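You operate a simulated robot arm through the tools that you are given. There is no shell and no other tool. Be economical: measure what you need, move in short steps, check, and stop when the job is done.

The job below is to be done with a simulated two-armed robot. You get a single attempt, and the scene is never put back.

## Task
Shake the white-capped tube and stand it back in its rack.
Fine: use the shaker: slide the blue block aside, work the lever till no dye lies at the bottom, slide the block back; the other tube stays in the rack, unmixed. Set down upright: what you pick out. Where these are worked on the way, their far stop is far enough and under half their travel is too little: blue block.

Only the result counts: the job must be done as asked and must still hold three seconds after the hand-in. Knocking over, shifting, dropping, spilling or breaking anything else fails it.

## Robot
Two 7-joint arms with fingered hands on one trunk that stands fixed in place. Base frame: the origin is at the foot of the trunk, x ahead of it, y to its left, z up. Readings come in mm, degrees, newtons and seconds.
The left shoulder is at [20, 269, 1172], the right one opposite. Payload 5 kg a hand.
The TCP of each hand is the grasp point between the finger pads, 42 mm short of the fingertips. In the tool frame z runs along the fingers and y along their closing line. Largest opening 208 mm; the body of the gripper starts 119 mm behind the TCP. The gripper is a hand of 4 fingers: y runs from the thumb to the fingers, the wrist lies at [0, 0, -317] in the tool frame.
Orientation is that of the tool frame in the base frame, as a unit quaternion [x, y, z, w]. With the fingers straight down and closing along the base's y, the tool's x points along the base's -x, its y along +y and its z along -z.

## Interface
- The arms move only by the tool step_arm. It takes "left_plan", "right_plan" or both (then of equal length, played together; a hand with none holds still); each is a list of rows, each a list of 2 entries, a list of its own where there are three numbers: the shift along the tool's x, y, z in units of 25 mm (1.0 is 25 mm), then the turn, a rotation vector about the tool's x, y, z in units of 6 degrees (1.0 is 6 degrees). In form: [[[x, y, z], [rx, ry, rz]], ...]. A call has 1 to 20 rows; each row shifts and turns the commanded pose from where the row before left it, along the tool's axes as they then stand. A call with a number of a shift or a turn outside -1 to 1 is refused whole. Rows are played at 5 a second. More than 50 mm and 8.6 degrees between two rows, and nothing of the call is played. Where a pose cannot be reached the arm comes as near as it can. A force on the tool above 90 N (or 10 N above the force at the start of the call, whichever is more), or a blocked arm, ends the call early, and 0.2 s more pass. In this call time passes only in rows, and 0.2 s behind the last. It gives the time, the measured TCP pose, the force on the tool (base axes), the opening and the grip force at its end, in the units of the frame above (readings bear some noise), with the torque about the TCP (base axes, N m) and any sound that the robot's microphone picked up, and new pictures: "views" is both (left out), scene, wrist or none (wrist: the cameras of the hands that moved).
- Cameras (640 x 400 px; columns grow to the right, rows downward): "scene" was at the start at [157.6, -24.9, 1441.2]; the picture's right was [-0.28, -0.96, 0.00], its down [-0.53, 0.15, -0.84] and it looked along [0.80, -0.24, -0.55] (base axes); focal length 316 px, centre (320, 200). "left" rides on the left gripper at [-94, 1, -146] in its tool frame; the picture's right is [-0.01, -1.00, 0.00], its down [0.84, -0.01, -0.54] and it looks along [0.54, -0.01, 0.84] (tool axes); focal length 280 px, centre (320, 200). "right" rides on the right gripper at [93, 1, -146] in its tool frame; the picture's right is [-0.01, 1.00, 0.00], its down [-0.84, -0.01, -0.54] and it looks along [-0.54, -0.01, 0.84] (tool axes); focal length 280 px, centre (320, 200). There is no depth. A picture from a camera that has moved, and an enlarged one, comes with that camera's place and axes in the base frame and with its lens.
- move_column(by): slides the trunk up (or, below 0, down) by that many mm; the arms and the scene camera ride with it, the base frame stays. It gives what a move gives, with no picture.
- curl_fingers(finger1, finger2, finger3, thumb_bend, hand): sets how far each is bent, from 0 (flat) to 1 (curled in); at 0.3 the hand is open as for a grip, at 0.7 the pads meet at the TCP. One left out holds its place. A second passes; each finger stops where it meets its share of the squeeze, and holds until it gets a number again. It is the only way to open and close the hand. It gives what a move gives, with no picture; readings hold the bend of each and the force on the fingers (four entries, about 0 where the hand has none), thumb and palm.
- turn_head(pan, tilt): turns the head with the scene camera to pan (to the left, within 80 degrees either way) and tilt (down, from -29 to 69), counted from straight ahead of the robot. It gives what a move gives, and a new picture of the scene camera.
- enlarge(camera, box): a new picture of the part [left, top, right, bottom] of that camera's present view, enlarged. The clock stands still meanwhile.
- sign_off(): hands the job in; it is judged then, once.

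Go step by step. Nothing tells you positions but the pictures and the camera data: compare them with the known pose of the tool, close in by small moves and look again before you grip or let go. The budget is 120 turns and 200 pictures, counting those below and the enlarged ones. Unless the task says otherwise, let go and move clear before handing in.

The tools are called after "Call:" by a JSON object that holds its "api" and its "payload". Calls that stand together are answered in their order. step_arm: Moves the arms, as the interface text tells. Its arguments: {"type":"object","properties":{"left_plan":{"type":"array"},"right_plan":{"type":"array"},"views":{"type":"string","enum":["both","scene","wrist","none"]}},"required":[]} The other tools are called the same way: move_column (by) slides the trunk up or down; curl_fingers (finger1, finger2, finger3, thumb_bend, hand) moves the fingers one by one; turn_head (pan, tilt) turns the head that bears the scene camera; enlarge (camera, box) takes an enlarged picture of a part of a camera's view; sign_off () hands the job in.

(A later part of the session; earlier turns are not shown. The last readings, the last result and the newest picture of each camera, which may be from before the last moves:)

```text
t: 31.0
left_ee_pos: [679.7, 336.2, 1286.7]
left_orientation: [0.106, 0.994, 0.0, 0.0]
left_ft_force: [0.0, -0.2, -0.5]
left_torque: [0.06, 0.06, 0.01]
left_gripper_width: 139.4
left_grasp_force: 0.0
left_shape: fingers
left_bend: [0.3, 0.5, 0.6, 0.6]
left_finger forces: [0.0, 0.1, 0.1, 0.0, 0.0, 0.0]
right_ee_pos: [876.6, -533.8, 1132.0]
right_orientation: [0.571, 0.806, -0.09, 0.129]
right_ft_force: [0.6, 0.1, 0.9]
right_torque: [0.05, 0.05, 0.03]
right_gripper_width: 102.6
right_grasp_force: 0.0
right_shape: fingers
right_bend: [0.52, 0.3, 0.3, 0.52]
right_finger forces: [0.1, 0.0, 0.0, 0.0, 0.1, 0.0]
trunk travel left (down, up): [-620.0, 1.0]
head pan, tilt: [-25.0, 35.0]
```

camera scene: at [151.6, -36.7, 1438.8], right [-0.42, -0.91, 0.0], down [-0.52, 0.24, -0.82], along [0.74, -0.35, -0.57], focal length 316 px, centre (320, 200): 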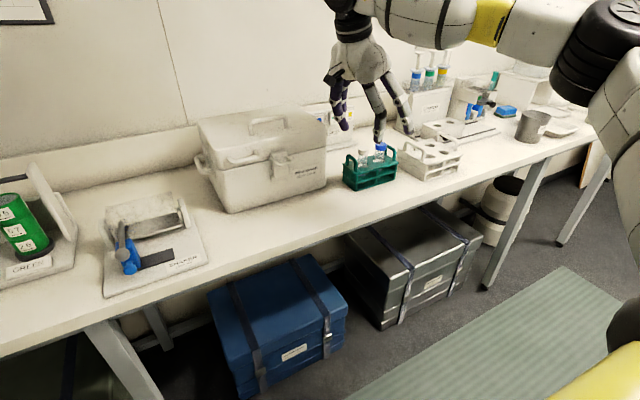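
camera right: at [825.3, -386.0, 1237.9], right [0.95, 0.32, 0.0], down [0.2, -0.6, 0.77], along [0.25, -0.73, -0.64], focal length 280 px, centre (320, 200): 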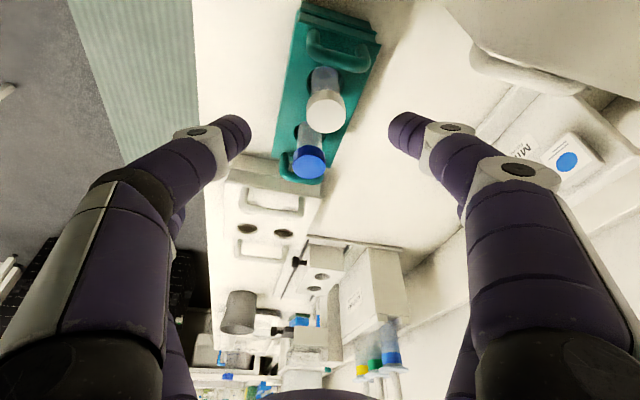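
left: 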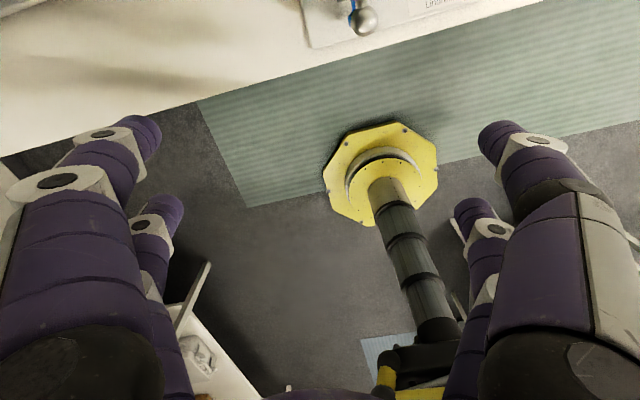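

Call:
{"api": "step_arm", "payload": {"right_plan": [[[0.4, 0.1, 0.7], [0, 0, 0]], [[0.4, 0.1, 0.7], [0, 0, 0]]], "views": "both"}}

Call:
{"api": "enlarge", "payload": {"camera": "right", "box": [200, 60, 440, 210]}}

Call:
{"api": "enlarge", "payload": {"camera": "scene", "box": [310, 70, 470, 200]}}

```text
t: 31.6
left_ee_pos: [677.7, 337.2, 1285.5]
left_orientation: [0.105, 0.994, 0.001, 0.0]
left_ft_force: [0.0, -0.7, 0.8]
left_torque: [0.01, 0.0, 0.01]
left_gripper_width: 139.3
left_grasp_force: 0.1
left_shape: fingers
left_bend: [0.3, 0.5, 0.6, 0.6]
left_finger forces: [0.1, 0.1, 0.0, 0.0, 0.0, 0.0]
right_ee_pos: [876.5, -522.5, 1092.9]
right_orientation: [0.57, 0.806, -0.089, 0.129]
right_ft_force: [0.0, 0.1, -0.3]
right_torque: [0.05, 0.0, -0.02]
right_gripper_width: 102.8
right_grasp_force: 0.0
right_shape: fingers
right_bend: [0.52, 0.3, 0.3, 0.52]
right_finger forces: [0.0, 0.0, 0.0, 0.0, 0.1, 0.0]
trunk travel left (down, up): [-620.0, 1.0]
head pan, tilt: [-25.0, 35.0]
camera scene: at [150.8, -36.9, 1508.9], right [-0.42, -0.91, 0.0], down [-0.52, 0.24, -0.82], along [0.74, -0.35, -0.57], focal length 316 px, centre (320, 200)
camera right: at [834.5, -398.4, 1204.1], right [0.95, 0.32, 0.01], down [0.2, -0.6, 0.77], along [0.25, -0.73, -0.64], focal length 280 px, centre (320, 200)
```

scene: 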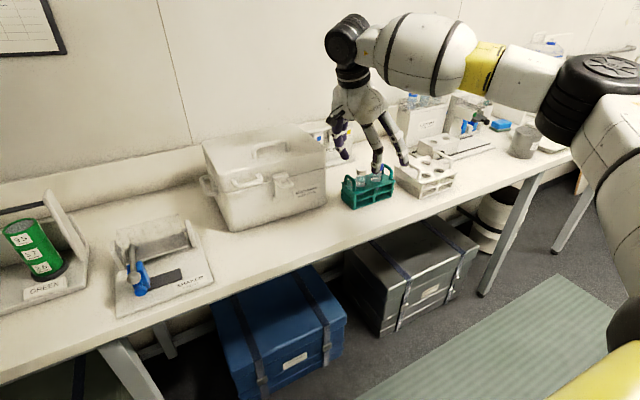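
right: 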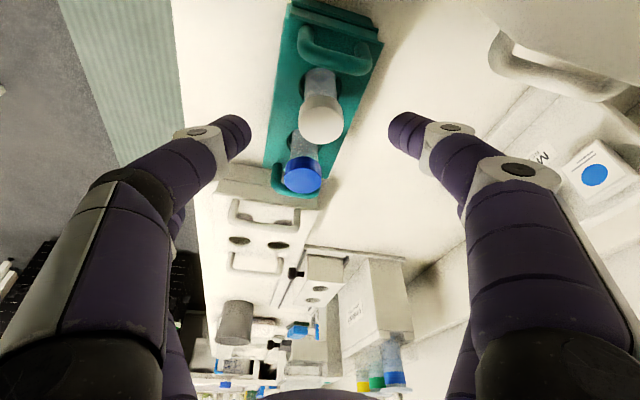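

```text
2.67 times, centred on (320, 135) of right
camera zoom: at [834.5, -398.4, 1204.1], right [0.95, 0.32, 0.01], down [0.2, -0.6, 0.77], along [0.25, -0.73, -0.64], focal length 748 px, centre (320, 373)
```

zoom: 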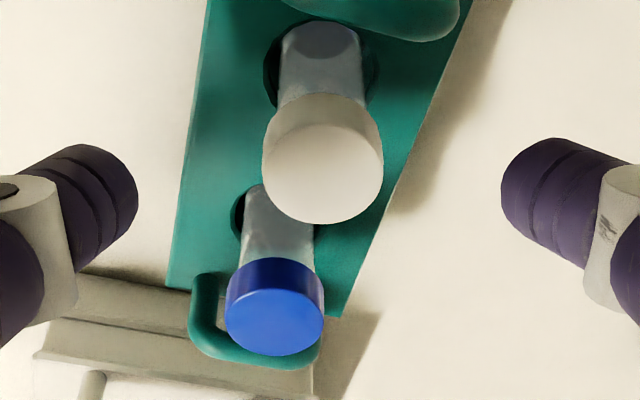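

```text
3.08 times, centred on (390, 135) of scene
camera zoom: at [150.8, -36.9, 1508.9], right [-0.42, -0.91, 0.0], down [-0.52, 0.24, -0.82], along [0.74, -0.35, -0.57], focal length 971 px, centre (105, 400)
```

zoom: 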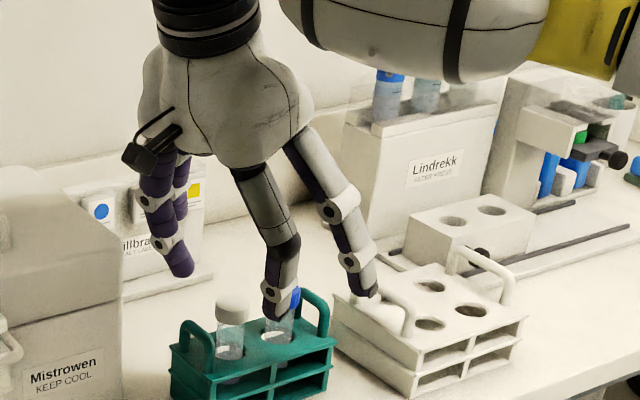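

The cap lies right between the near finger pair (tool ≈ (28, 1, 68)). Advance 55 mm along the tool.

Call:
{"api": "step_arm", "payload": {"right_plan": [[[0.02, 0, 0.55], [0, 0, 0]], [[0.02, 0, 0.55], [0, 0, 0]], [[0.02, 0, 0.55], [0, 0, 0]], [[0.02, 0, 0.55], [0, 0, 0]]], "views": "both"}}

Call:
{"api": "enlarge", "payload": {"camera": "scene", "box": [310, 90, 470, 220]}}

```text
t: 32.6
left_ee_pos: [678.7, 336.2, 1286.3]
left_orientation: [0.105, 0.994, 0.0, 0.0]
left_ft_force: [1.1, 0.7, -0.1]
left_torque: [0.06, 0.0, 0.0]
left_gripper_width: 139.1
left_grasp_force: 0.2
left_shape: fingers
left_bend: [0.3, 0.5, 0.6, 0.6]
left_finger forces: [0.1, 0.0, 0.0, 0.0, 0.0, 0.0]
right_ee_pos: [882.0, -539.3, 1039.1]
right_orientation: [0.57, 0.807, -0.09, 0.128]
right_ft_force: [1.1, 0.9, 0.1]
right_torque: [0.01, 0.02, -0.02]
right_gripper_width: 102.8
right_grasp_force: 0.1
right_shape: fingers
right_bend: [0.52, 0.3, 0.3, 0.52]
right_finger forces: [0.0, 0.0, 0.0, 0.0, 0.0, 0.1]
trunk travel left (down, up): [-620.0, 1.0]
head pan, tilt: [-25.0, 35.0]
camera scene: at [151.1, -37.2, 1508.8], right [-0.42, -0.91, 0.0], down [-0.52, 0.24, -0.82], along [0.74, -0.35, -0.57], focal length 316 px, centre (320, 200)
camera right: at [839.5, -412.6, 1149.3], right [0.95, 0.32, 0.01], down [0.2, -0.6, 0.77], along [0.25, -0.73, -0.64], focal length 280 px, centre (320, 200)
```

scene: 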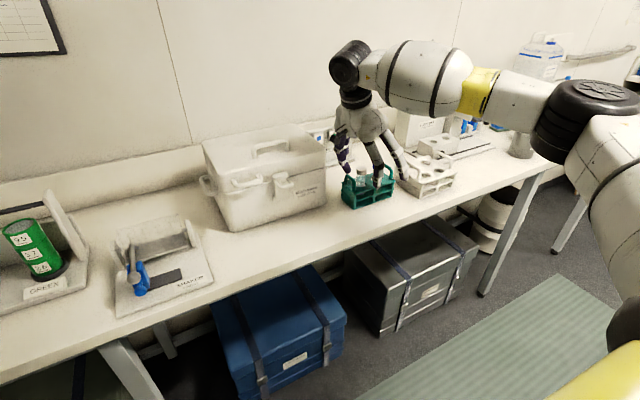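
right: 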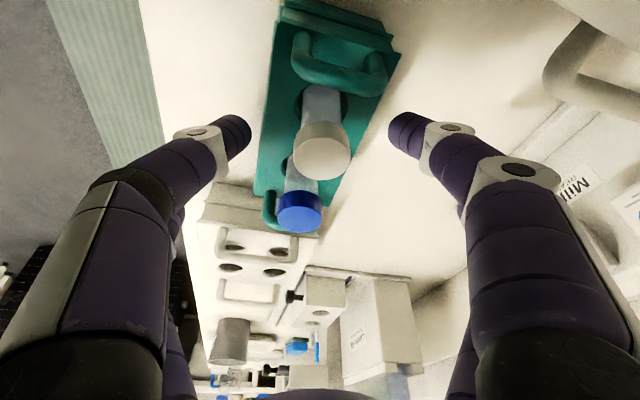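

```text
3.08 times, centred on (390, 155) of scene
camera zoom: at [151.1, -37.2, 1508.8], right [-0.42, -0.91, 0.0], down [-0.52, 0.24, -0.82], along [0.74, -0.35, -0.57], focal length 971 px, centre (105, 338)
```

zoom: 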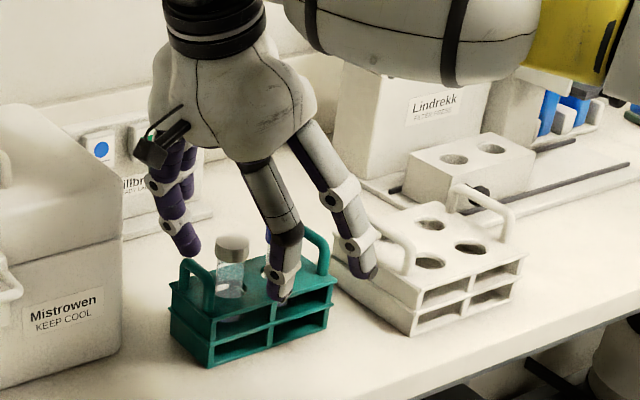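

Positions look right: cap top at about tool z 5. Close the near pair gently.

Call:
{"api": "curl_fingers", "payload": {"hand": "right", "finger1": 0.61, "thumb_bend": 0.61}}

Call:
{"api": "enlarge", "payload": {"camera": "right", "box": [200, 60, 440, 210]}}

```text
t: 33.6
left_ee_pos: [678.6, 335.9, 1286.9]
left_orientation: [0.106, 0.994, 0.0, 0.0]
left_ft_force: [1.1, -0.1, 0.5]
left_torque: [0.01, 0.0, -0.03]
left_gripper_width: 139.4
left_grasp_force: 0.1
left_shape: fingers
left_bend: [0.3, 0.5, 0.6, 0.6]
left_finger forces: [0.0, 0.0, 0.1, 0.0, 0.1, 0.1]
right_ee_pos: [883.1, -537.9, 1038.6]
right_orientation: [0.57, 0.807, -0.089, 0.129]
right_ft_force: [-0.7, 0.2, -0.5]
right_torque: [-0.01, 0.0, 0.03]
right_gripper_width: 55.6
right_grasp_force: 0.2
right_shape: fingers
right_bend: [0.61, 0.3, 0.3, 0.61]
right_finger forces: [0.1, 0.0, 0.0, 0.0, 0.1, 0.0]
trunk travel left (down, up): [-620.0, 1.0]
head pan, tilt: [-25.0, 35.0]
```

```text
2.67 times, centred on (320, 135) of right
camera zoom: at [839.3, -412.5, 1149.4], right [0.95, 0.32, 0.01], down [0.2, -0.6, 0.77], along [0.25, -0.73, -0.64], focal length 748 px, centre (320, 373)
```

zoom: 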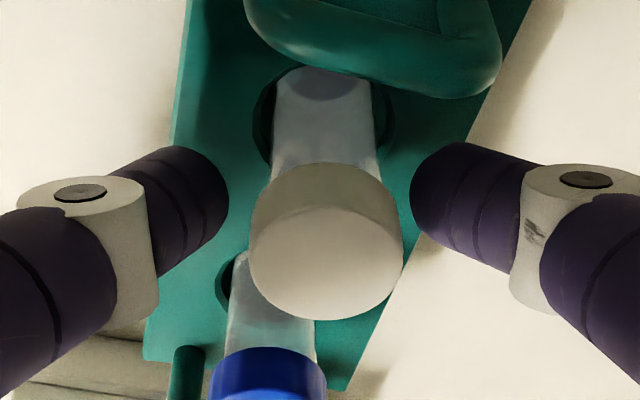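

Call:
{"api": "curl_fingers", "payload": {"hand": "right", "finger1": 0.72, "thumb_bend": 0.72}}

Call:
{"api": "enlarge", "payload": {"camera": "right", "box": [200, 60, 440, 210]}}

```text
t: 34.6
left_ee_pos: [679.1, 338.0, 1286.7]
left_orientation: [0.106, 0.994, 0.001, 0.0]
left_ft_force: [0.2, 0.3, 0.6]
left_torque: [0.01, 0.0, -0.03]
left_gripper_width: 139.3
left_grasp_force: 0.0
left_shape: fingers
left_bend: [0.3, 0.5, 0.6, 0.6]
left_finger forces: [0.1, 0.0, 0.0, 0.0, 0.1, 0.1]
right_ee_pos: [882.4, -538.7, 1037.9]
right_orientation: [0.57, 0.807, -0.09, 0.128]
right_ft_force: [0.5, -0.6, 0.0]
right_torque: [0.0, 0.01, 0.01]
right_gripper_width: 34.5
right_grasp_force: 9.5
right_shape: fingers
right_bend: [0.62, 0.3, 0.3, 0.69]
right_finger forces: [9.7, 0.0, 0.0, 0.0, 9.6, 0.0]
trunk travel left (down, up): [-620.0, 1.0]
head pan, tilt: [-25.0, 35.0]
```

```text
2.67 times, centred on (320, 135) of right
camera zoom: at [839.4, -412.6, 1149.3], right [0.95, 0.32, 0.01], down [0.2, -0.6, 0.77], along [0.25, -0.73, -0.64], focal length 748 px, centre (320, 373)
```

zoom: 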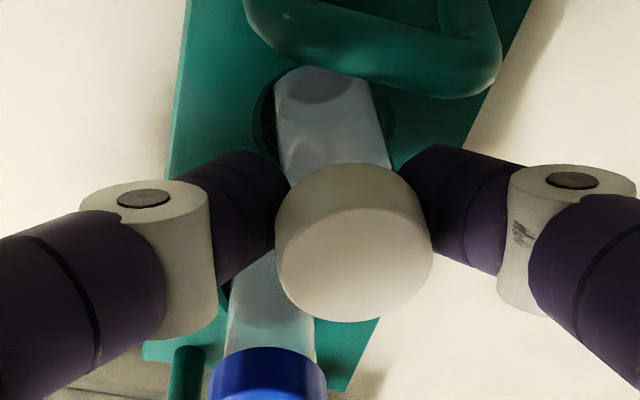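

The cap is gripped (≈9.6 N per finger), but dragged ~6 mm sideways; shift back, then lift a little straight up and check.

Call:
{"api": "step_arm", "payload": {"right_plan": [[[0, -0.24, 0], [0, 0, 0]], [[-0.155, 0, -0.476], [0, 0, 0]], [[-0.155, 0, -0.476], [0, 0, 0]]], "views": "both"}}

Call:
{"api": "enlarge", "payload": {"camera": "scene", "box": [310, 90, 470, 220]}}

```text
t: 35.4
left_ee_pos: [679.5, 338.2, 1285.2]
left_orientation: [0.106, 0.994, 0.0, 0.0]
left_ft_force: [-0.7, -0.9, -0.5]
left_torque: [-0.02, -0.02, 0.01]
left_gripper_width: 139.3
left_grasp_force: 0.0
left_shape: fingers
left_bend: [0.3, 0.5, 0.6, 0.6]
left_finger forces: [0.0, 0.0, 0.0, 0.1, 0.1, 0.1]
right_ee_pos: [877.3, -540.0, 1063.1]
right_orientation: [0.57, 0.806, -0.09, 0.128]
right_ft_force: [0.7, -0.4, -0.1]
right_torque: [-0.01, -0.16, -0.03]
right_gripper_width: 34.1
right_grasp_force: 9.1
right_shape: fingers
right_bend: [0.62, 0.3, 0.3, 0.69]
right_finger forces: [9.8, 0.0, 0.0, 0.0, 8.9, 0.0]
trunk travel left (down, up): [-620.0, 1.0]
head pan, tilt: [-25.0, 35.0]
camera scene: at [150.8, -37.1, 1508.9], right [-0.42, -0.91, 0.0], down [-0.52, 0.24, -0.82], along [0.74, -0.35, -0.57], focal length 316 px, centre (320, 200)
camera right: at [834.2, -414.6, 1174.5], right [0.95, 0.32, 0.01], down [0.2, -0.6, 0.77], along [0.25, -0.73, -0.64], focal length 280 px, centre (320, 200)
```

scene: 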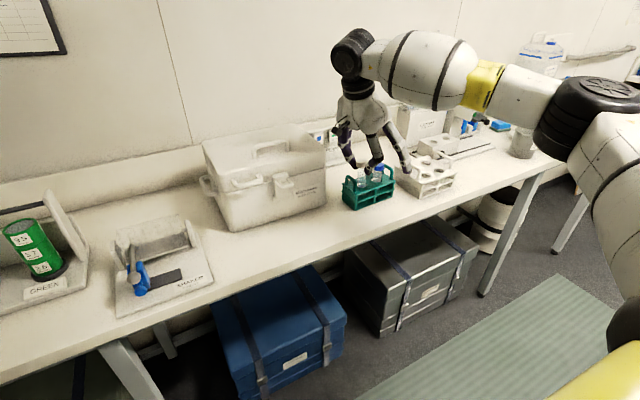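
right: 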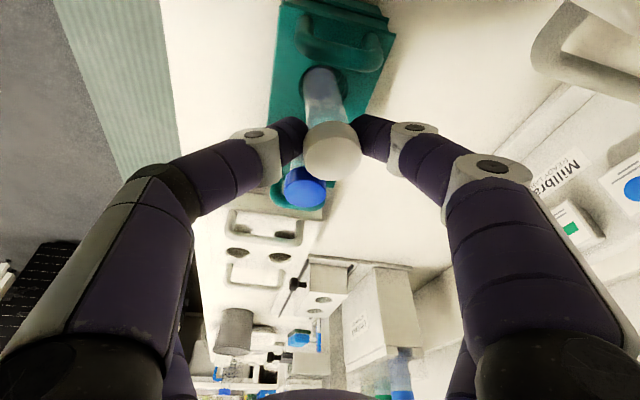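

```text
3.08 times, centred on (390, 155) of scene
camera zoom: at [150.8, -37.1, 1508.9], right [-0.42, -0.91, 0.0], down [-0.52, 0.24, -0.82], along [0.74, -0.35, -0.57], focal length 971 px, centre (105, 338)
```

zoom: 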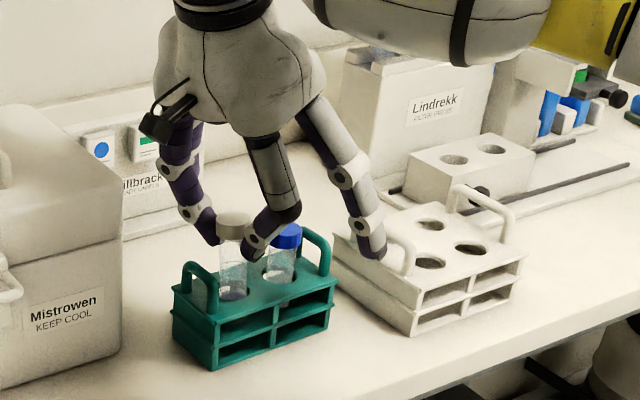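

Held. Record the seated grip pose as TCP ≈ (876.8, −540.7, 1038). Lift clear of the rack.

Call:
{"api": "step_arm", "payload": {"right_plan": [[[-0.295, 0, -0.903], [0, 0, 0]], [[-0.295, 0, -0.903], [0, 0, 0]], [[-0.295, 0, -0.903], [0, 0, 0]], [[-0.295, 0, -0.903], [0, 0, 0]]], "views": "both"}}

Call:
{"api": "enlarge", "payload": {"camera": "scene", "box": [310, 60, 470, 190]}}

```text
t: 36.4
left_ee_pos: [678.5, 337.7, 1286.9]
left_orientation: [0.104, 0.995, 0.0, 0.001]
left_ft_force: [-0.5, 0.5, 0.8]
left_torque: [0.01, -0.15, -0.03]
left_gripper_width: 139.6
left_grasp_force: 0.2
left_shape: fingers
left_bend: [0.3, 0.5, 0.6, 0.6]
left_finger forces: [0.0, 0.0, 0.1, 0.2, 0.0, 0.1]
right_ee_pos: [876.2, -542.7, 1134.0]
right_orientation: [0.57, 0.806, -0.088, 0.128]
right_ft_force: [-0.2, -0.6, 0.6]
right_torque: [-0.02, -0.04, -0.04]
right_gripper_width: 33.8
right_grasp_force: 10.2
right_shape: fingers
right_bend: [0.62, 0.3, 0.3, 0.69]
right_finger forces: [9.9, 0.0, 0.1, 0.0, 9.5, 0.0]
right hand out of reach, approached as far as the arm can: row 3, 4
trunk travel left (down, up): [-620.0, 1.0]
head pan, tilt: [-25.0, 35.0]
camera scene: at [150.2, -37.2, 1509.0], right [-0.42, -0.91, 0.0], down [-0.52, 0.24, -0.82], along [0.74, -0.35, -0.57], focal length 316 px, centre (320, 200)
camera right: at [833.5, -416.0, 1246.1], right [0.95, 0.32, 0.01], down [0.2, -0.6, 0.77], along [0.25, -0.73, -0.63], focal length 280 px, centre (320, 200)
```

scene: 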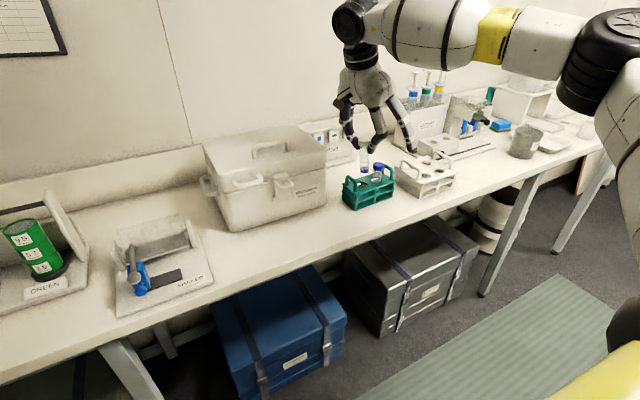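
right: 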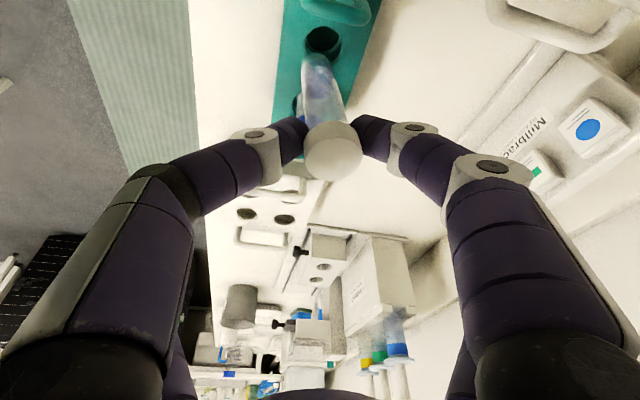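

```text
3.08 times, centred on (390, 125) of scene
camera zoom: at [150.2, -37.2, 1509.0], right [-0.42, -0.91, 0.0], down [-0.52, 0.24, -0.82], along [0.74, -0.35, -0.57], focal length 971 px, centre (105, 431)
```

zoom: 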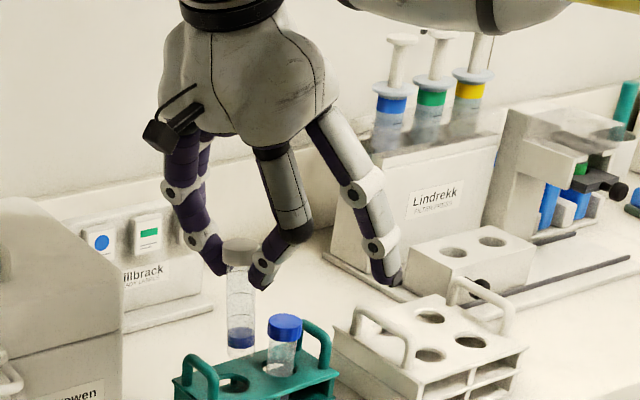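

Tube is out with the dye visible at its bottom. Retract toward the robot, rising.

Call:
{"api": "step_arm", "payload": {"right_plan": [[[0.3, -0.9, -0.1], [0, 0, 0]], [[0.3, -0.9, -0.1], [0, 0, 0]], [[0.3, -0.9, -0.1], [0, 0, 0]], [[0.3, -0.9, -0.1], [0, 0, 0]], [[0, -0.756, -0.844], [0, 0, 0]], [[0, -0.756, -0.844], [0, 0, 0]], [[0, -0.756, -0.844], [0, 0, 0]], [[0.3, -0.9, -0.1], [0, 0, 0]], [[0.3, -0.9, -0.1], [0, 0, 0]], [[0.3, -0.9, -0.1], [0, 0, 0]]], "views": "none"}}

Call:
{"api": "step_arm", "payload": {"right_plan": [[[0, 0, 0], [-0.33, 0, -1.0]], [[0, 0, 0], [-0.33, 0, -1.0]], [[0, 0, 0], [-0.33, 0, -1.0]], [[0, 0, 0], [-0.33, 0, -1.0]], [[0, 0, 0], [-0.33, 0, -1.0]], [[0, 0, 0], [-0.33, 0, -1.0]], [[0, 0, 0], [-0.33, 0, -1.0]], [[0, 0, 0], [-0.33, 0, -1.0]], [[0, 0, 0], [-0.33, 0, -1.0]], [[0, 0, 0], [-0.33, 0, -1.0]], [[0, 0, 0], [-0.33, 0, -1.0]]], "views": "both"}}

```text
t: 38.6
left_ee_pos: [678.6, 336.1, 1286.8]
left_orientation: [0.105, 0.994, 0.0, -0.001]
left_ft_force: [0.5, 0.1, -0.4]
left_torque: [0.03, -0.06, 0.01]
left_gripper_width: 139.5
left_grasp_force: 0.2
left_shape: fingers
left_bend: [0.3, 0.5, 0.6, 0.6]
left_finger forces: [0.1, 0.0, 0.0, 0.0, 0.0, 0.0]
right_ee_pos: [648.4, -543.4, 1195.8]
right_orientation: [0.571, 0.806, -0.09, 0.128]
right_ft_force: [-0.4, 0.2, -0.8]
right_torque: [0.03, -0.04, 0.03]
right_gripper_width: 33.9
right_grasp_force: 9.7
right_shape: fingers
right_bend: [0.62, 0.3, 0.3, 0.69]
right_finger forces: [9.8, 0.0, 0.0, 0.0, 9.7, 0.0]
trunk travel left (down, up): [-620.0, 1.0]
head pan, tilt: [-25.0, 35.0]
```

```text
t: 41.0
left_ee_pos: [679.3, 336.5, 1287.0]
left_orientation: [0.105, 0.994, 0.0, 0.0]
left_ft_force: [0.3, 0.9, -0.1]
left_torque: [0.02, 0.0, 0.01]
left_gripper_width: 139.4
left_grasp_force: 0.2
left_shape: fingers
left_bend: [0.3, 0.5, 0.6, 0.6]
left_finger forces: [0.0, 0.0, 0.0, 0.0, 0.0, 0.0]
right_ee_pos: [650.4, -543.0, 1195.4]
right_orientation: [0.454, 0.877, -0.072, 0.139]
right_ft_force: [0.3, 0.2, 0.2]
right_torque: [0.0, -0.05, -0.02]
right_gripper_width: 33.7
right_grasp_force: 9.6
right_shape: fingers
right_bend: [0.62, 0.3, 0.3, 0.69]
right_finger forces: [9.9, 0.0, 0.0, 0.0, 9.5, 0.1]
right hand out of reach, approached as far as the arm can: row 3, 4, 5, 6, 7, 8, 9, 10, 11
trunk travel left (down, up): [-620.0, 1.0]
head pan, tilt: [-25.0, 35.0]
camera scene: at [151.0, -37.0, 1508.9], right [-0.42, -0.91, 0.0], down [-0.52, 0.24, -0.82], along [0.74, -0.35, -0.57], focal length 316 px, centre (320, 200)
camera right: at [573.5, -434.3, 1306.9], right [0.82, 0.57, 0.01], down [0.36, -0.53, 0.77], along [0.44, -0.63, -0.63], focal length 280 px, centre (320, 200)
```

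scene: 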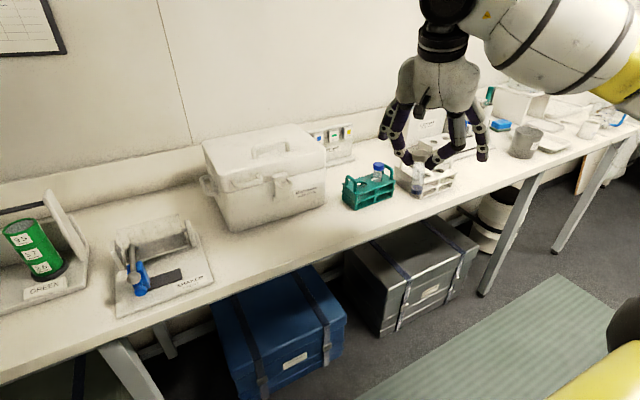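
right: 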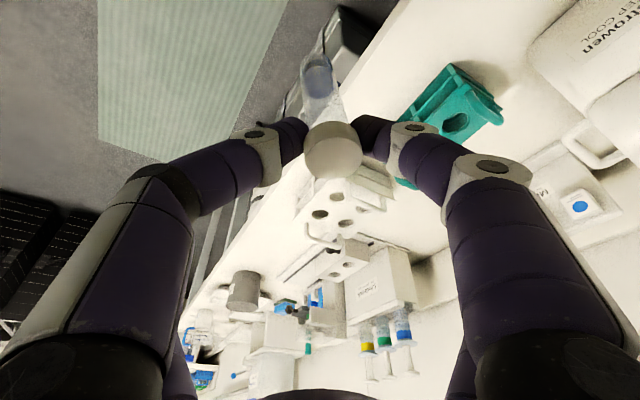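

Yaw is limited here; slide left first, then yaw further.

Call:
{"api": "step_arm", "payload": {"right_plan": [[[0.858, 0.547, -0.376], [0, 0, 0]], [[0.858, 0.547, -0.376], [0, 0, 0]], [[0.858, 0.547, -0.376], [0, 0, 0]], [[0.858, 0.547, -0.376], [0, 0, 0]], [[0.858, 0.547, -0.376], [0, 0, 0]], [[0.858, 0.547, -0.376], [0, 0, 0]], [[0.858, 0.547, -0.376], [0, 0, 0]], [[0.858, 0.547, -0.376], [0, 0, 0]]], "views": "none"}}

```text
t: 42.8
left_ee_pos: [679.5, 337.8, 1286.6]
left_orientation: [0.105, 0.994, -0.001, 0.0]
left_ft_force: [0.5, 1.1, -1.2]
left_torque: [-0.13, -0.01, 0.01]
left_gripper_width: 139.4
left_grasp_force: 0.1
left_shape: fingers
left_bend: [0.3, 0.5, 0.6, 0.6]
left_finger forces: [0.0, 0.0, 0.0, 0.0, 0.1, 0.0]
right_ee_pos: [630.7, -326.5, 1215.1]
right_orientation: [0.454, 0.877, -0.071, 0.139]
right_ft_force: [-0.4, 0.0, -1.2]
right_torque: [-0.1, 0.01, 0.0]
right_gripper_width: 33.7
right_grasp_force: 9.8
right_shape: fingers
right_bend: [0.62, 0.3, 0.3, 0.69]
right_finger forces: [9.7, 0.0, 0.1, 0.0, 9.5, 0.0]
trunk travel left (down, up): [-620.0, 1.0]
head pan, tilt: [-25.0, 35.0]
```

Call:
{"api": "step_arm", "payload": {"right_plan": [[[0, 0, 0], [-0.33, 0, -1.0]], [[0, 0, 0], [-0.33, 0, -1.0]], [[0, 0, 0], [-0.33, 0, -1.0]], [[0, 0, 0], [-0.33, 0, -1.0]], [[0, 0, 0], [-0.33, 0, -1.0]], [[0, 0, 0], [-0.33, 0, -1.0]], [[0, 0, 0], [-0.33, 0, -1.0]]], "views": "none"}}

```text
t: 44.4
left_ee_pos: [679.3, 336.4, 1286.0]
left_orientation: [0.106, 0.994, 0.0, 0.001]
left_ft_force: [-0.8, 0.3, 0.2]
left_torque: [0.01, 0.01, 0.01]
left_gripper_width: 139.5
left_grasp_force: 0.2
left_shape: fingers
left_bend: [0.3, 0.5, 0.6, 0.6]
left_finger forces: [0.0, 0.1, 0.0, 0.0, 0.0, 0.1]
right_ee_pos: [630.9, -327.1, 1214.8]
right_orientation: [0.277, 0.948, -0.043, 0.151]
right_ft_force: [0.0, 0.5, 0.4]
right_torque: [-0.03, -0.01, 0.0]
right_gripper_width: 33.6
right_grasp_force: 9.6
right_shape: fingers
right_bend: [0.62, 0.3, 0.3, 0.69]
right_finger forces: [9.9, 0.1, 0.0, 0.0, 9.5, 0.0]
right hand out of reach, approached as far as the arm can: row 4, 5, 6, 7
trunk travel left (down, up): [-620.0, 1.0]
head pan, tilt: [-25.0, 35.0]
```

Call:
{"api": "step_arm", "payload": {"right_plan": [[[0.52, 0.856, -0.168], [0, 0, 0]], [[0.52, 0.856, -0.168], [0, 0, 0]], [[0.52, 0.856, -0.168], [0, 0, 0]], [[0.52, 0.856, -0.168], [0, 0, 0]], [[0.52, 0.856, -0.168], [0, 0, 0]], [[0.52, 0.856, -0.168], [0, 0, 0]], [[0.52, 0.856, -0.168], [0, 0, 0]], [[0.52, 0.856, -0.168], [0, 0, 0]], [[0.52, 0.856, -0.168], [0, 0, 0]], [[0.52, 0.856, -0.168], [0, 0, 0]], [[0.52, 0.856, -0.168], [0, 0, 0]], [[0.52, 0.856, -0.168], [0, 0, 0]], [[0.52, 0.856, -0.168], [0, 0, 0]], [[0, 0, 0], [-0.33, 0, -1.0]], [[0, 0, 0], [-0.33, 0, -1.0]], [[0, 0, 0], [-0.33, 0, -1.0]], [[0, 0, 0], [-0.33, 0, -1.0]]], "views": "wrist"}}

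Call:
{"api": "turn_head", "payload": {"pan": 5, "tilt": 38}}

```text
t: 48.0
left_ee_pos: [677.7, 338.7, 1286.0]
left_orientation: [0.105, 0.994, 0.0, 0.0]
left_ft_force: [-0.4, 0.3, -0.6]
left_torque: [-0.1, -0.03, 0.0]
left_gripper_width: 139.3
left_grasp_force: 0.0
left_shape: fingers
left_bend: [0.3, 0.5, 0.6, 0.6]
left_finger forces: [0.1, 0.1, 0.0, 0.1, 0.0, 0.1]
right_ee_pos: [631.9, 2.5, 1215.5]
right_orientation: [0.117, 0.981, -0.015, 0.157]
right_ft_force: [0.0, -0.1, -0.1]
right_torque: [-0.06, 0.02, -0.03]
right_gripper_width: 33.9
right_grasp_force: 10.0
right_shape: fingers
right_bend: [0.62, 0.3, 0.3, 0.69]
right_finger forces: [9.8, 0.0, 0.0, 0.0, 9.6, 0.1]
right hand out of reach, approached as far as the arm can: row 17
trunk travel left (down, up): [-620.0, 1.0]
head pan, tilt: [-25.0, 35.0]
camera right: at [501.6, 33.6, 1325.7], right [0.25, 0.97, 0.01], down [0.61, -0.16, 0.77], along [0.75, -0.19, -0.63], focal length 280 px, centre (320, 200)
```

right: 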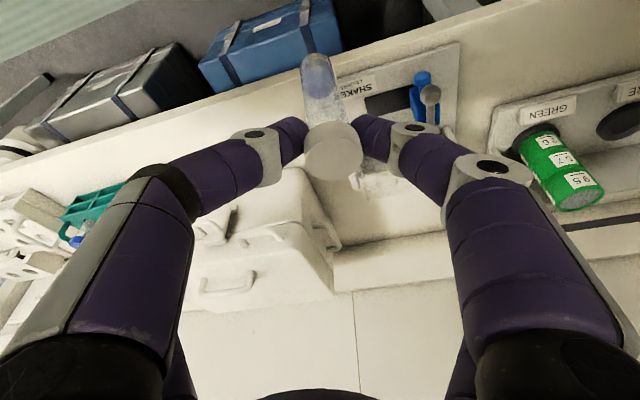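

```text
t: 48.9
left_ee_pos: [678.7, 337.1, 1286.2]
left_orientation: [0.105, 0.994, -0.001, 0.0]
left_ft_force: [0.5, -0.6, 0.4]
left_torque: [0.0, 0.0, 0.02]
left_gripper_width: 139.5
left_grasp_force: 0.0
left_shape: fingers
left_bend: [0.3, 0.5, 0.6, 0.6]
left_finger forces: [0.0, 0.0, 0.0, 0.0, 0.0, 0.1]
right_ee_pos: [630.9, 2.4, 1216.7]
right_orientation: [0.117, 0.98, -0.016, 0.157]
right_ft_force: [-0.4, 0.2, 0.4]
right_torque: [-0.02, -0.02, 0.0]
right_gripper_width: 33.6
right_grasp_force: 10.1
right_shape: fingers
right_bend: [0.62, 0.3, 0.3, 0.69]
right_finger forces: [9.9, 0.1, 0.0, 0.0, 9.6, 0.0]
trunk travel left (down, up): [-620.0, 1.0]
head pan, tilt: [5.0, 38.0]
camera scene: at [157.1, 7.6, 1504.3], right [0.09, -1.0, 0.0], down [-0.61, -0.05, -0.79], along [0.79, 0.07, -0.62], focal length 316 px, centre (320, 200)
```

scene: 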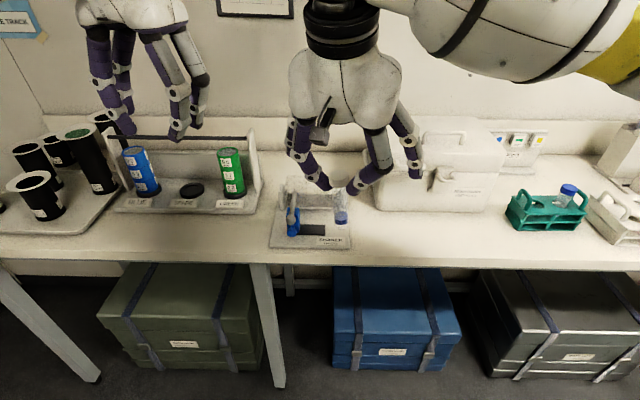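

Tube is hanging nearly vertical. Zoom to measure its tilt and the hole location.

Call:
{"api": "enlarge", "payload": {"camera": "right", "box": [250, 30, 490, 230]}}

Call:
{"api": "enlarge", "payload": {"camera": "scene", "box": [250, 130, 430, 250]}}

```text
2.00 times, centred on (370, 130) of right
camera zoom: at [501.6, 33.0, 1325.9], right [0.25, 0.97, 0.01], down [0.61, -0.16, 0.77], along [0.75, -0.19, -0.63], focal length 561 px, centre (220, 340)
```

zoom: 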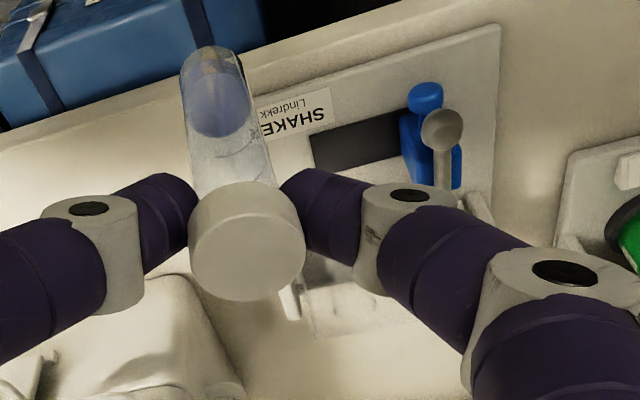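

```text
3.33 times, centred on (340, 190) of scene
camera zoom: at [157.1, 7.6, 1504.3], right [0.09, -1.0, 0.0], down [-0.61, -0.05, -0.79], along [0.79, 0.07, -0.62], focal length 1052 px, centre (253, 233)
```

zoom: 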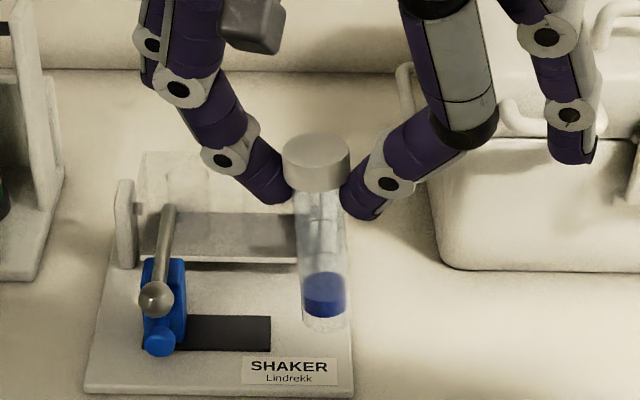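

Tube's bottom leans ~5° sideways; correct that by a roll and move above the right hole of the shaker.

Call:
{"api": "step_arm", "payload": {"right_plan": [[[0, 0, 0], [-0.8, 0, 0.265]], [[-0.757, 0.334, 0.442], [0, 0, 0]], [[-0.757, 0.334, 0.442], [0, 0, 0]], [[-0.757, 0.334, 0.442], [0, 0, 0]], [[-0.757, 0.334, 0.442], [0, 0, 0]], [[-0.757, 0.334, 0.442], [0, 0, 0]], [[-0.757, 0.334, 0.442], [0, 0, 0]], [[-0.757, 0.334, 0.442], [0, 0, 0]], [[-0.757, 0.334, 0.442], [0, 0, 0]], [[-0.757, 0.334, 0.442], [0, 0, 0]], [[-0.757, 0.334, 0.442], [0, 0, 0]], [[-0.757, 0.334, 0.442], [0, 0, 0]], [[-0.757, 0.334, 0.442], [0, 0, 0]]], "views": "both"}}

Call:
{"api": "enlarge", "payload": {"camera": "scene", "box": [250, 130, 410, 250]}}

Call:
{"api": "enlarge", "payload": {"camera": "right", "box": [240, 0, 480, 180]}}

```text
t: 51.7
left_ee_pos: [679.5, 337.1, 1285.8]
left_orientation: [0.105, 0.994, 0.001, 0.001]
left_ft_force: [-0.6, -0.4, -0.1]
left_torque: [0.01, 0.01, -0.02]
left_gripper_width: 139.3
left_grasp_force: 0.0
left_shape: fingers
left_bend: [0.3, 0.5, 0.6, 0.6]
left_finger forces: [0.1, 0.0, 0.0, 0.0, 0.0, 0.0]
right_ee_pos: [665.0, 6.3, 1208.2]
right_orientation: [0.128, 0.978, 0.028, 0.163]
right_ft_force: [0.5, -0.3, -0.9]
right_torque: [-0.03, 0.0, 0.0]
right_gripper_width: 33.9
right_grasp_force: 9.7
right_shape: fingers
right_bend: [0.62, 0.3, 0.3, 0.69]
right_finger forces: [9.8, 0.0, 0.0, 0.0, 9.6, 0.1]
right hand out of reach, approached as far as the arm can: row 3, 4, 5, 6, 7, 8, 9, 10, 11, 12, 13
trunk travel left (down, up): [-620.0, 1.0]
head pan, tilt: [5.0, 38.0]
camera scene: at [157.1, 7.7, 1504.3], right [0.09, -1.0, 0.0], down [-0.61, -0.05, -0.79], along [0.79, 0.07, -0.62], focal length 316 px, centre (320, 200)
camera right: at [532.5, 29.0, 1318.9], right [0.26, 0.96, 0.1], down [0.59, -0.24, 0.77], along [0.76, -0.14, -0.63], focal length 280 px, centre (320, 200)
```

scene: 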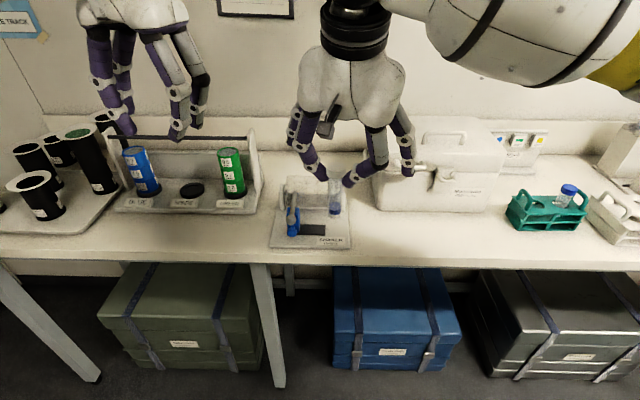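
right: 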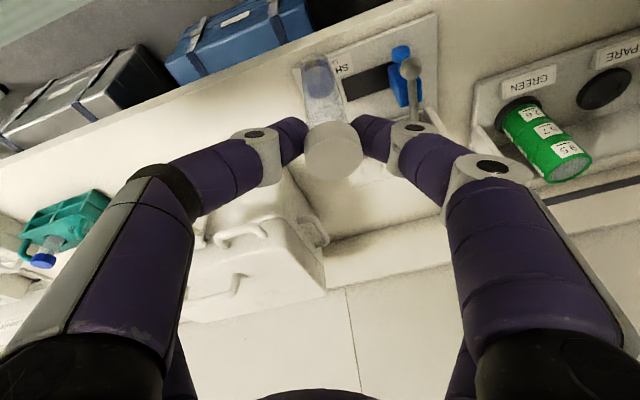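

```text
3.33 times, centred on (330, 190) of scene
camera zoom: at [157.1, 7.7, 1504.3], right [0.09, -1.0, 0.0], down [-0.61, -0.05, -0.79], along [0.79, 0.07, -0.62], focal length 1052 px, centre (287, 233)
```

zoom: 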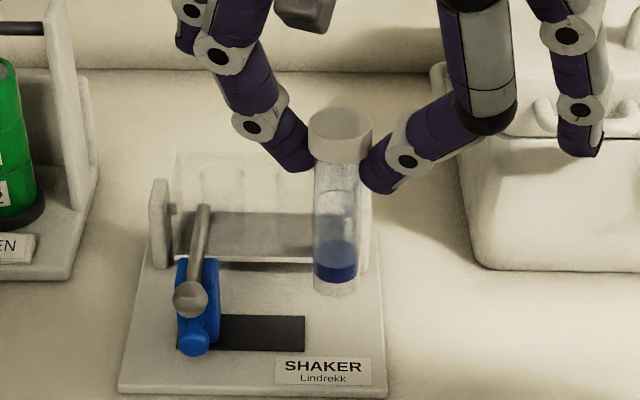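

```text
2.22 times, centred on (360, 90) of right
camera zoom: at [532.5, 29.0, 1318.9], right [0.26, 0.96, 0.1], down [0.59, -0.24, 0.77], along [0.76, -0.14, -0.63], focal length 623 px, centre (231, 444)
```

zoom: 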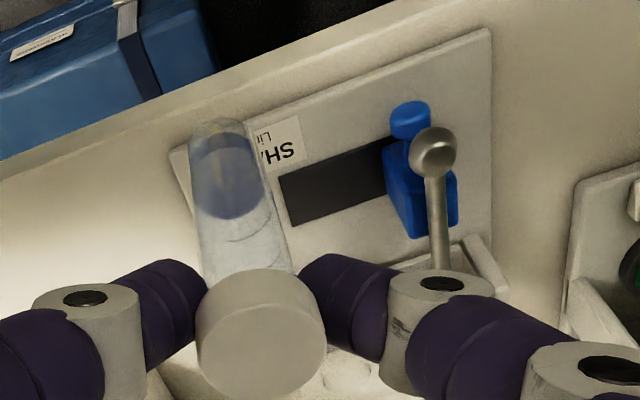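

The right wrist hits a yaw limit and the reach is short with this small tilt. I'll test, still high in the air, whether a larger tilt (~40°, azimuth −27°) would reach the shaker hole.

Call:
{"api": "step_arm", "payload": {"right_plan": [[[0, 0, 0], [0.33, -0.1, 1.0]], [[0, 0, 0], [0.33, -0.1, 1.0]], [[0, 0, 0], [0, -0.92, 0]], [[0, 0, 0], [0, -0.92, 0]], [[0, 0, 0], [0, -0.92, 0]], [[0, 0, 0], [0, -0.92, 0]], [[-0.536, 0.558, 0.496], [0, 0, 0]], [[-0.536, 0.558, 0.496], [0, 0, 0]], [[-0.536, 0.558, 0.496], [0, 0, 0]], [[-0.536, 0.558, 0.496], [0, 0, 0]], [[-0.536, 0.558, 0.496], [0, 0, 0]], [[-0.536, 0.558, 0.496], [0, 0, 0]], [[-0.536, 0.558, 0.496], [0, 0, 0]], [[-0.536, 0.558, 0.496], [0, 0, 0]], [[-0.536, 0.558, 0.496], [0, 0, 0]], [[-0.536, 0.558, 0.496], [0, 0, 0]]], "views": "none"}}

```text
t: 55.1
left_ee_pos: [678.8, 338.3, 1287.1]
left_orientation: [0.105, 0.995, -0.001, 0.0]
left_ft_force: [-1.0, 0.5, 0.1]
left_torque: [-0.12, -0.14, -0.04]
left_gripper_width: 139.3
left_grasp_force: 0.0
left_shape: fingers
left_bend: [0.3, 0.5, 0.6, 0.6]
left_finger forces: [0.1, 0.0, 0.0, 0.0, 0.0, 0.1]
right_ee_pos: [888.9, 52.3, 1214.3]
right_orientation: [0.228, 0.909, -0.036, 0.346]
right_ft_force: [-1.0, 1.0, -1.3]
right_torque: [-0.14, -0.13, -0.05]
right_gripper_width: 33.6
right_grasp_force: 10.1
right_shape: fingers
right_bend: [0.62, 0.3, 0.3, 0.69]
right_finger forces: [9.8, 0.0, 0.1, 0.1, 9.6, 0.0]
trunk travel left (down, up): [-620.0, 1.0]
head pan, tilt: [5.0, 38.0]
```

That pose is reachable, so I'll return the tube to the rack and regrasp it with ~40° tilt. First retreat.

Call:
{"api": "step_arm", "payload": {"right_plan": [[[0.071, -0.933, -0.228], [0, 0, 0]], [[0.071, -0.933, -0.228], [0, 0, 0]], [[0.071, -0.933, -0.228], [0, 0, 0]], [[0.071, -0.933, -0.228], [0, 0, 0]], [[0.071, -0.933, -0.228], [0, 0, 0]], [[0.071, -0.933, -0.228], [0, 0, 0]], [[0.071, -0.933, -0.228], [0, 0, 0]], [[0.071, -0.933, -0.228], [0, 0, 0]], [[0.071, -0.933, -0.228], [0, 0, 0]], [[0.071, -0.933, -0.228], [0, 0, 0]], [[0.071, -0.933, -0.228], [0, 0, 0]], [[0.071, -0.933, -0.228], [0, 0, 0]], [[0.071, -0.933, -0.228], [0, 0, 0]], [[0.071, -0.933, -0.228], [0, 0, 0]], [[0.071, -0.933, -0.228], [0, 0, 0]], [[0.071, -0.933, -0.228], [0, 0, 0]], [[0, 0, 0], [0, 0.92, 0]], [[0, 0, 0], [0, 0.92, 0]], [[0, 0, 0], [0, 0.92, 0]], [[0, 0, 0], [0, 0.92, 0]]], "views": "none"}}

```text
t: 59.3
left_ee_pos: [679.6, 335.6, 1286.0]
left_orientation: [0.104, 0.995, 0.0, 0.0]
left_ft_force: [0.4, -0.6, -0.2]
left_torque: [0.1, 0.01, 0.01]
left_gripper_width: 139.5
left_grasp_force: 0.1
left_shape: fingers
left_bend: [0.3, 0.5, 0.6, 0.6]
left_finger forces: [0.1, 0.0, 0.1, 0.1, 0.1, 0.0]
right_ee_pos: [650.9, -250.9, 1230.4]
right_orientation: [0.231, 0.959, 0.009, 0.163]
right_ft_force: [0.1, -1.1, -0.2]
right_torque: [0.02, 0.03, 0.02]
right_gripper_width: 33.2
right_grasp_force: 10.0
right_shape: fingers
right_bend: [0.62, 0.3, 0.3, 0.69]
right_finger forces: [9.7, 0.0, 0.0, 0.1, 9.6, 0.0]
trunk travel left (down, up): [-620.0, 1.0]
head pan, tilt: [5.0, 38.0]
```

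Call:
{"api": "step_arm", "payload": {"right_plan": [[[-0.399, -0.87, 0.151], [0, 0, 0]], [[-0.399, -0.87, 0.151], [0, 0, 0]], [[-0.399, -0.87, 0.151], [0, 0, 0]], [[-0.399, -0.87, 0.151], [0, 0, 0]], [[-0.399, -0.87, 0.151], [0, 0, 0]], [[-0.399, -0.87, 0.151], [0, 0, 0]], [[-0.399, -0.87, 0.151], [0, 0, 0]], [[-0.399, -0.87, 0.151], [0, 0, 0]], [[-0.399, -0.87, 0.151], [0, 0, 0]], [[-0.399, -0.87, 0.151], [0, 0, 0]], [[-0.399, -0.87, 0.151], [0, 0, 0]], [[-0.399, -0.87, 0.151], [0, 0, 0]], [[0, 0, 0], [0.323, -0.097, 0.99]], [[0, 0, 0], [0.323, -0.097, 0.99]], [[0, 0, 0], [0.323, -0.097, 0.99]], [[0, 0, 0], [0.323, -0.097, 0.99]], [[0, 0, 0], [0.323, -0.097, 0.99]], [[0, 0, 0], [0.323, -0.097, 0.99]], [[0, 0, 0], [0.323, -0.097, 0.99]]], "views": "wrist"}}

Call:
{"api": "turn_head", "payload": {"pan": -28, "tilt": 36}}

Call:
{"api": "enlarge", "payload": {"camera": "scene", "box": [300, 80, 480, 220]}}

Call:
{"api": "enlarge", "payload": {"camera": "right", "box": [220, 30, 460, 230]}}

```text
t: 63.3
left_ee_pos: [678.0, 337.1, 1284.9]
left_orientation: [0.106, 0.994, 0.0, 0.0]
left_ft_force: [-0.7, 0.9, -0.6]
left_torque: [-0.02, -0.03, -0.02]
left_gripper_width: 139.5
left_grasp_force: 0.1
left_shape: fingers
left_bend: [0.3, 0.5, 0.6, 0.6]
left_finger forces: [0.0, 0.1, 0.1, 0.0, 0.1, 0.0]
right_ee_pos: [651.6, -249.0, 1229.1]
right_orientation: [0.574, 0.802, -0.052, 0.156]
right_ft_force: [0.3, -0.1, -1.7]
right_torque: [-0.05, -0.02, 0.04]
right_gripper_width: 33.7
right_grasp_force: 10.0
right_shape: fingers
right_bend: [0.62, 0.3, 0.3, 0.69]
right_finger forces: [9.9, 0.0, 0.0, 0.0, 9.6, 0.0]
right hand out of reach, approached as far as the arm can: row 1, 2, 3, 4, 5, 6, 7, 8, 9, 10, 11, 12
trunk travel left (down, up): [-620.0, 1.0]
head pan, tilt: [5.0, 38.0]
camera right: at [598.3, -127.8, 1340.1], right [0.94, 0.32, 0.1], down [0.13, -0.62, 0.77], along [0.31, -0.71, -0.63], focal length 280 px, centre (320, 200)
```

right: 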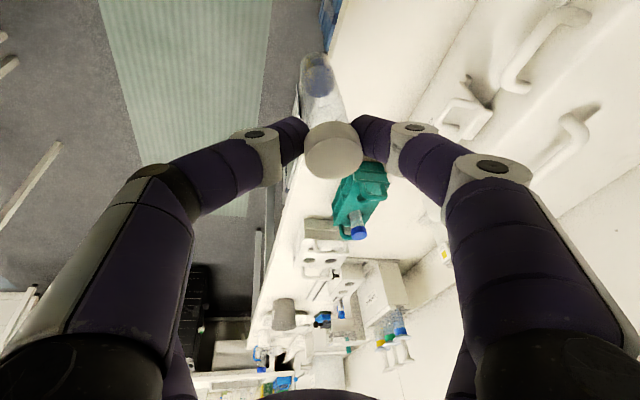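

```text
t: 64.3
left_ee_pos: [679.2, 336.3, 1285.5]
left_orientation: [0.105, 0.994, 0.0, 0.0]
left_ft_force: [0.4, -0.7, -0.1]
left_torque: [-0.02, -0.02, -0.03]
left_gripper_width: 139.3
left_grasp_force: 0.1
left_shape: fingers
left_bend: [0.3, 0.5, 0.6, 0.6]
left_finger forces: [0.0, 0.1, 0.1, 0.1, 0.0, 0.0]
right_ee_pos: [651.6, -250.4, 1230.4]
right_orientation: [0.573, 0.803, -0.053, 0.156]
right_ft_force: [-0.3, 0.3, -1.2]
right_torque: [-0.01, 0.0, 0.03]
right_gripper_width: 33.4
right_grasp_force: 9.9
right_shape: fingers
right_bend: [0.62, 0.3, 0.3, 0.69]
right_finger forces: [9.8, 0.0, 0.0, 0.1, 9.6, 0.0]
trunk travel left (down, up): [-620.0, 1.0]
head pan, tilt: [-28.0, 36.0]
camera scene: at [148.5, -40.9, 1507.3], right [-0.47, -0.88, 0.0], down [-0.52, 0.28, -0.81], along [0.71, -0.38, -0.59], focal length 316 px, centre (320, 200)
```

scene: 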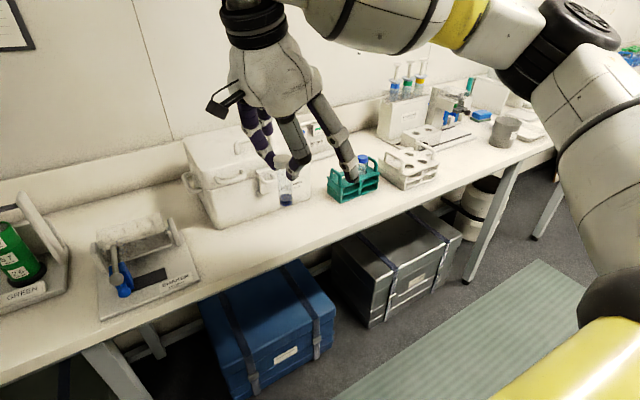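

```text
2.86 times, centred on (390, 150) of scene
camera zoom: at [148.5, -40.9, 1507.3], right [-0.47, -0.88, 0.0], down [-0.52, 0.28, -0.81], along [0.71, -0.38, -0.59], focal length 902 px, centre (120, 343)
```

zoom: 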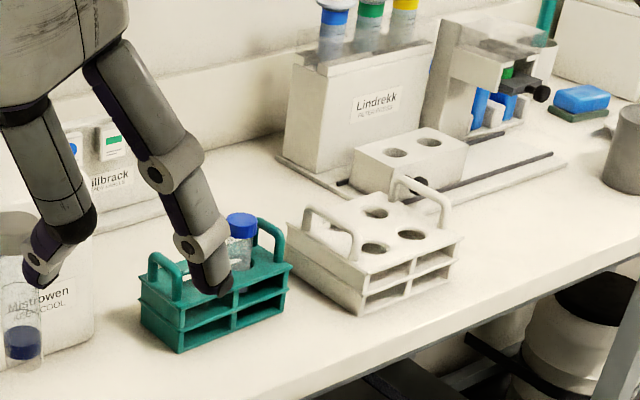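

```text
2.00 times, centred on (340, 130) of right
camera zoom: at [598.0, -128.0, 1340.0], right [0.94, 0.32, 0.1], down [0.13, -0.62, 0.77], along [0.31, -0.71, -0.63], focal length 561 px, centre (280, 340)
```

zoom: 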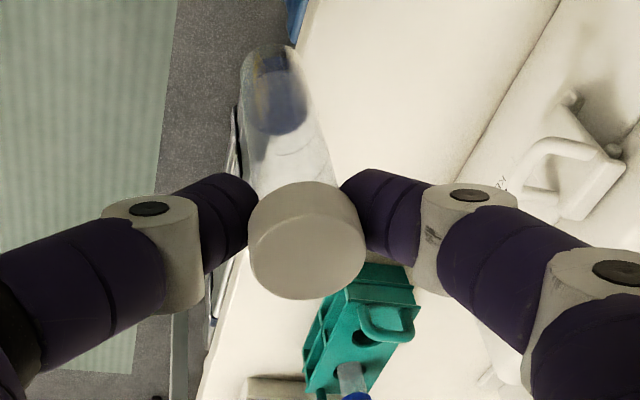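

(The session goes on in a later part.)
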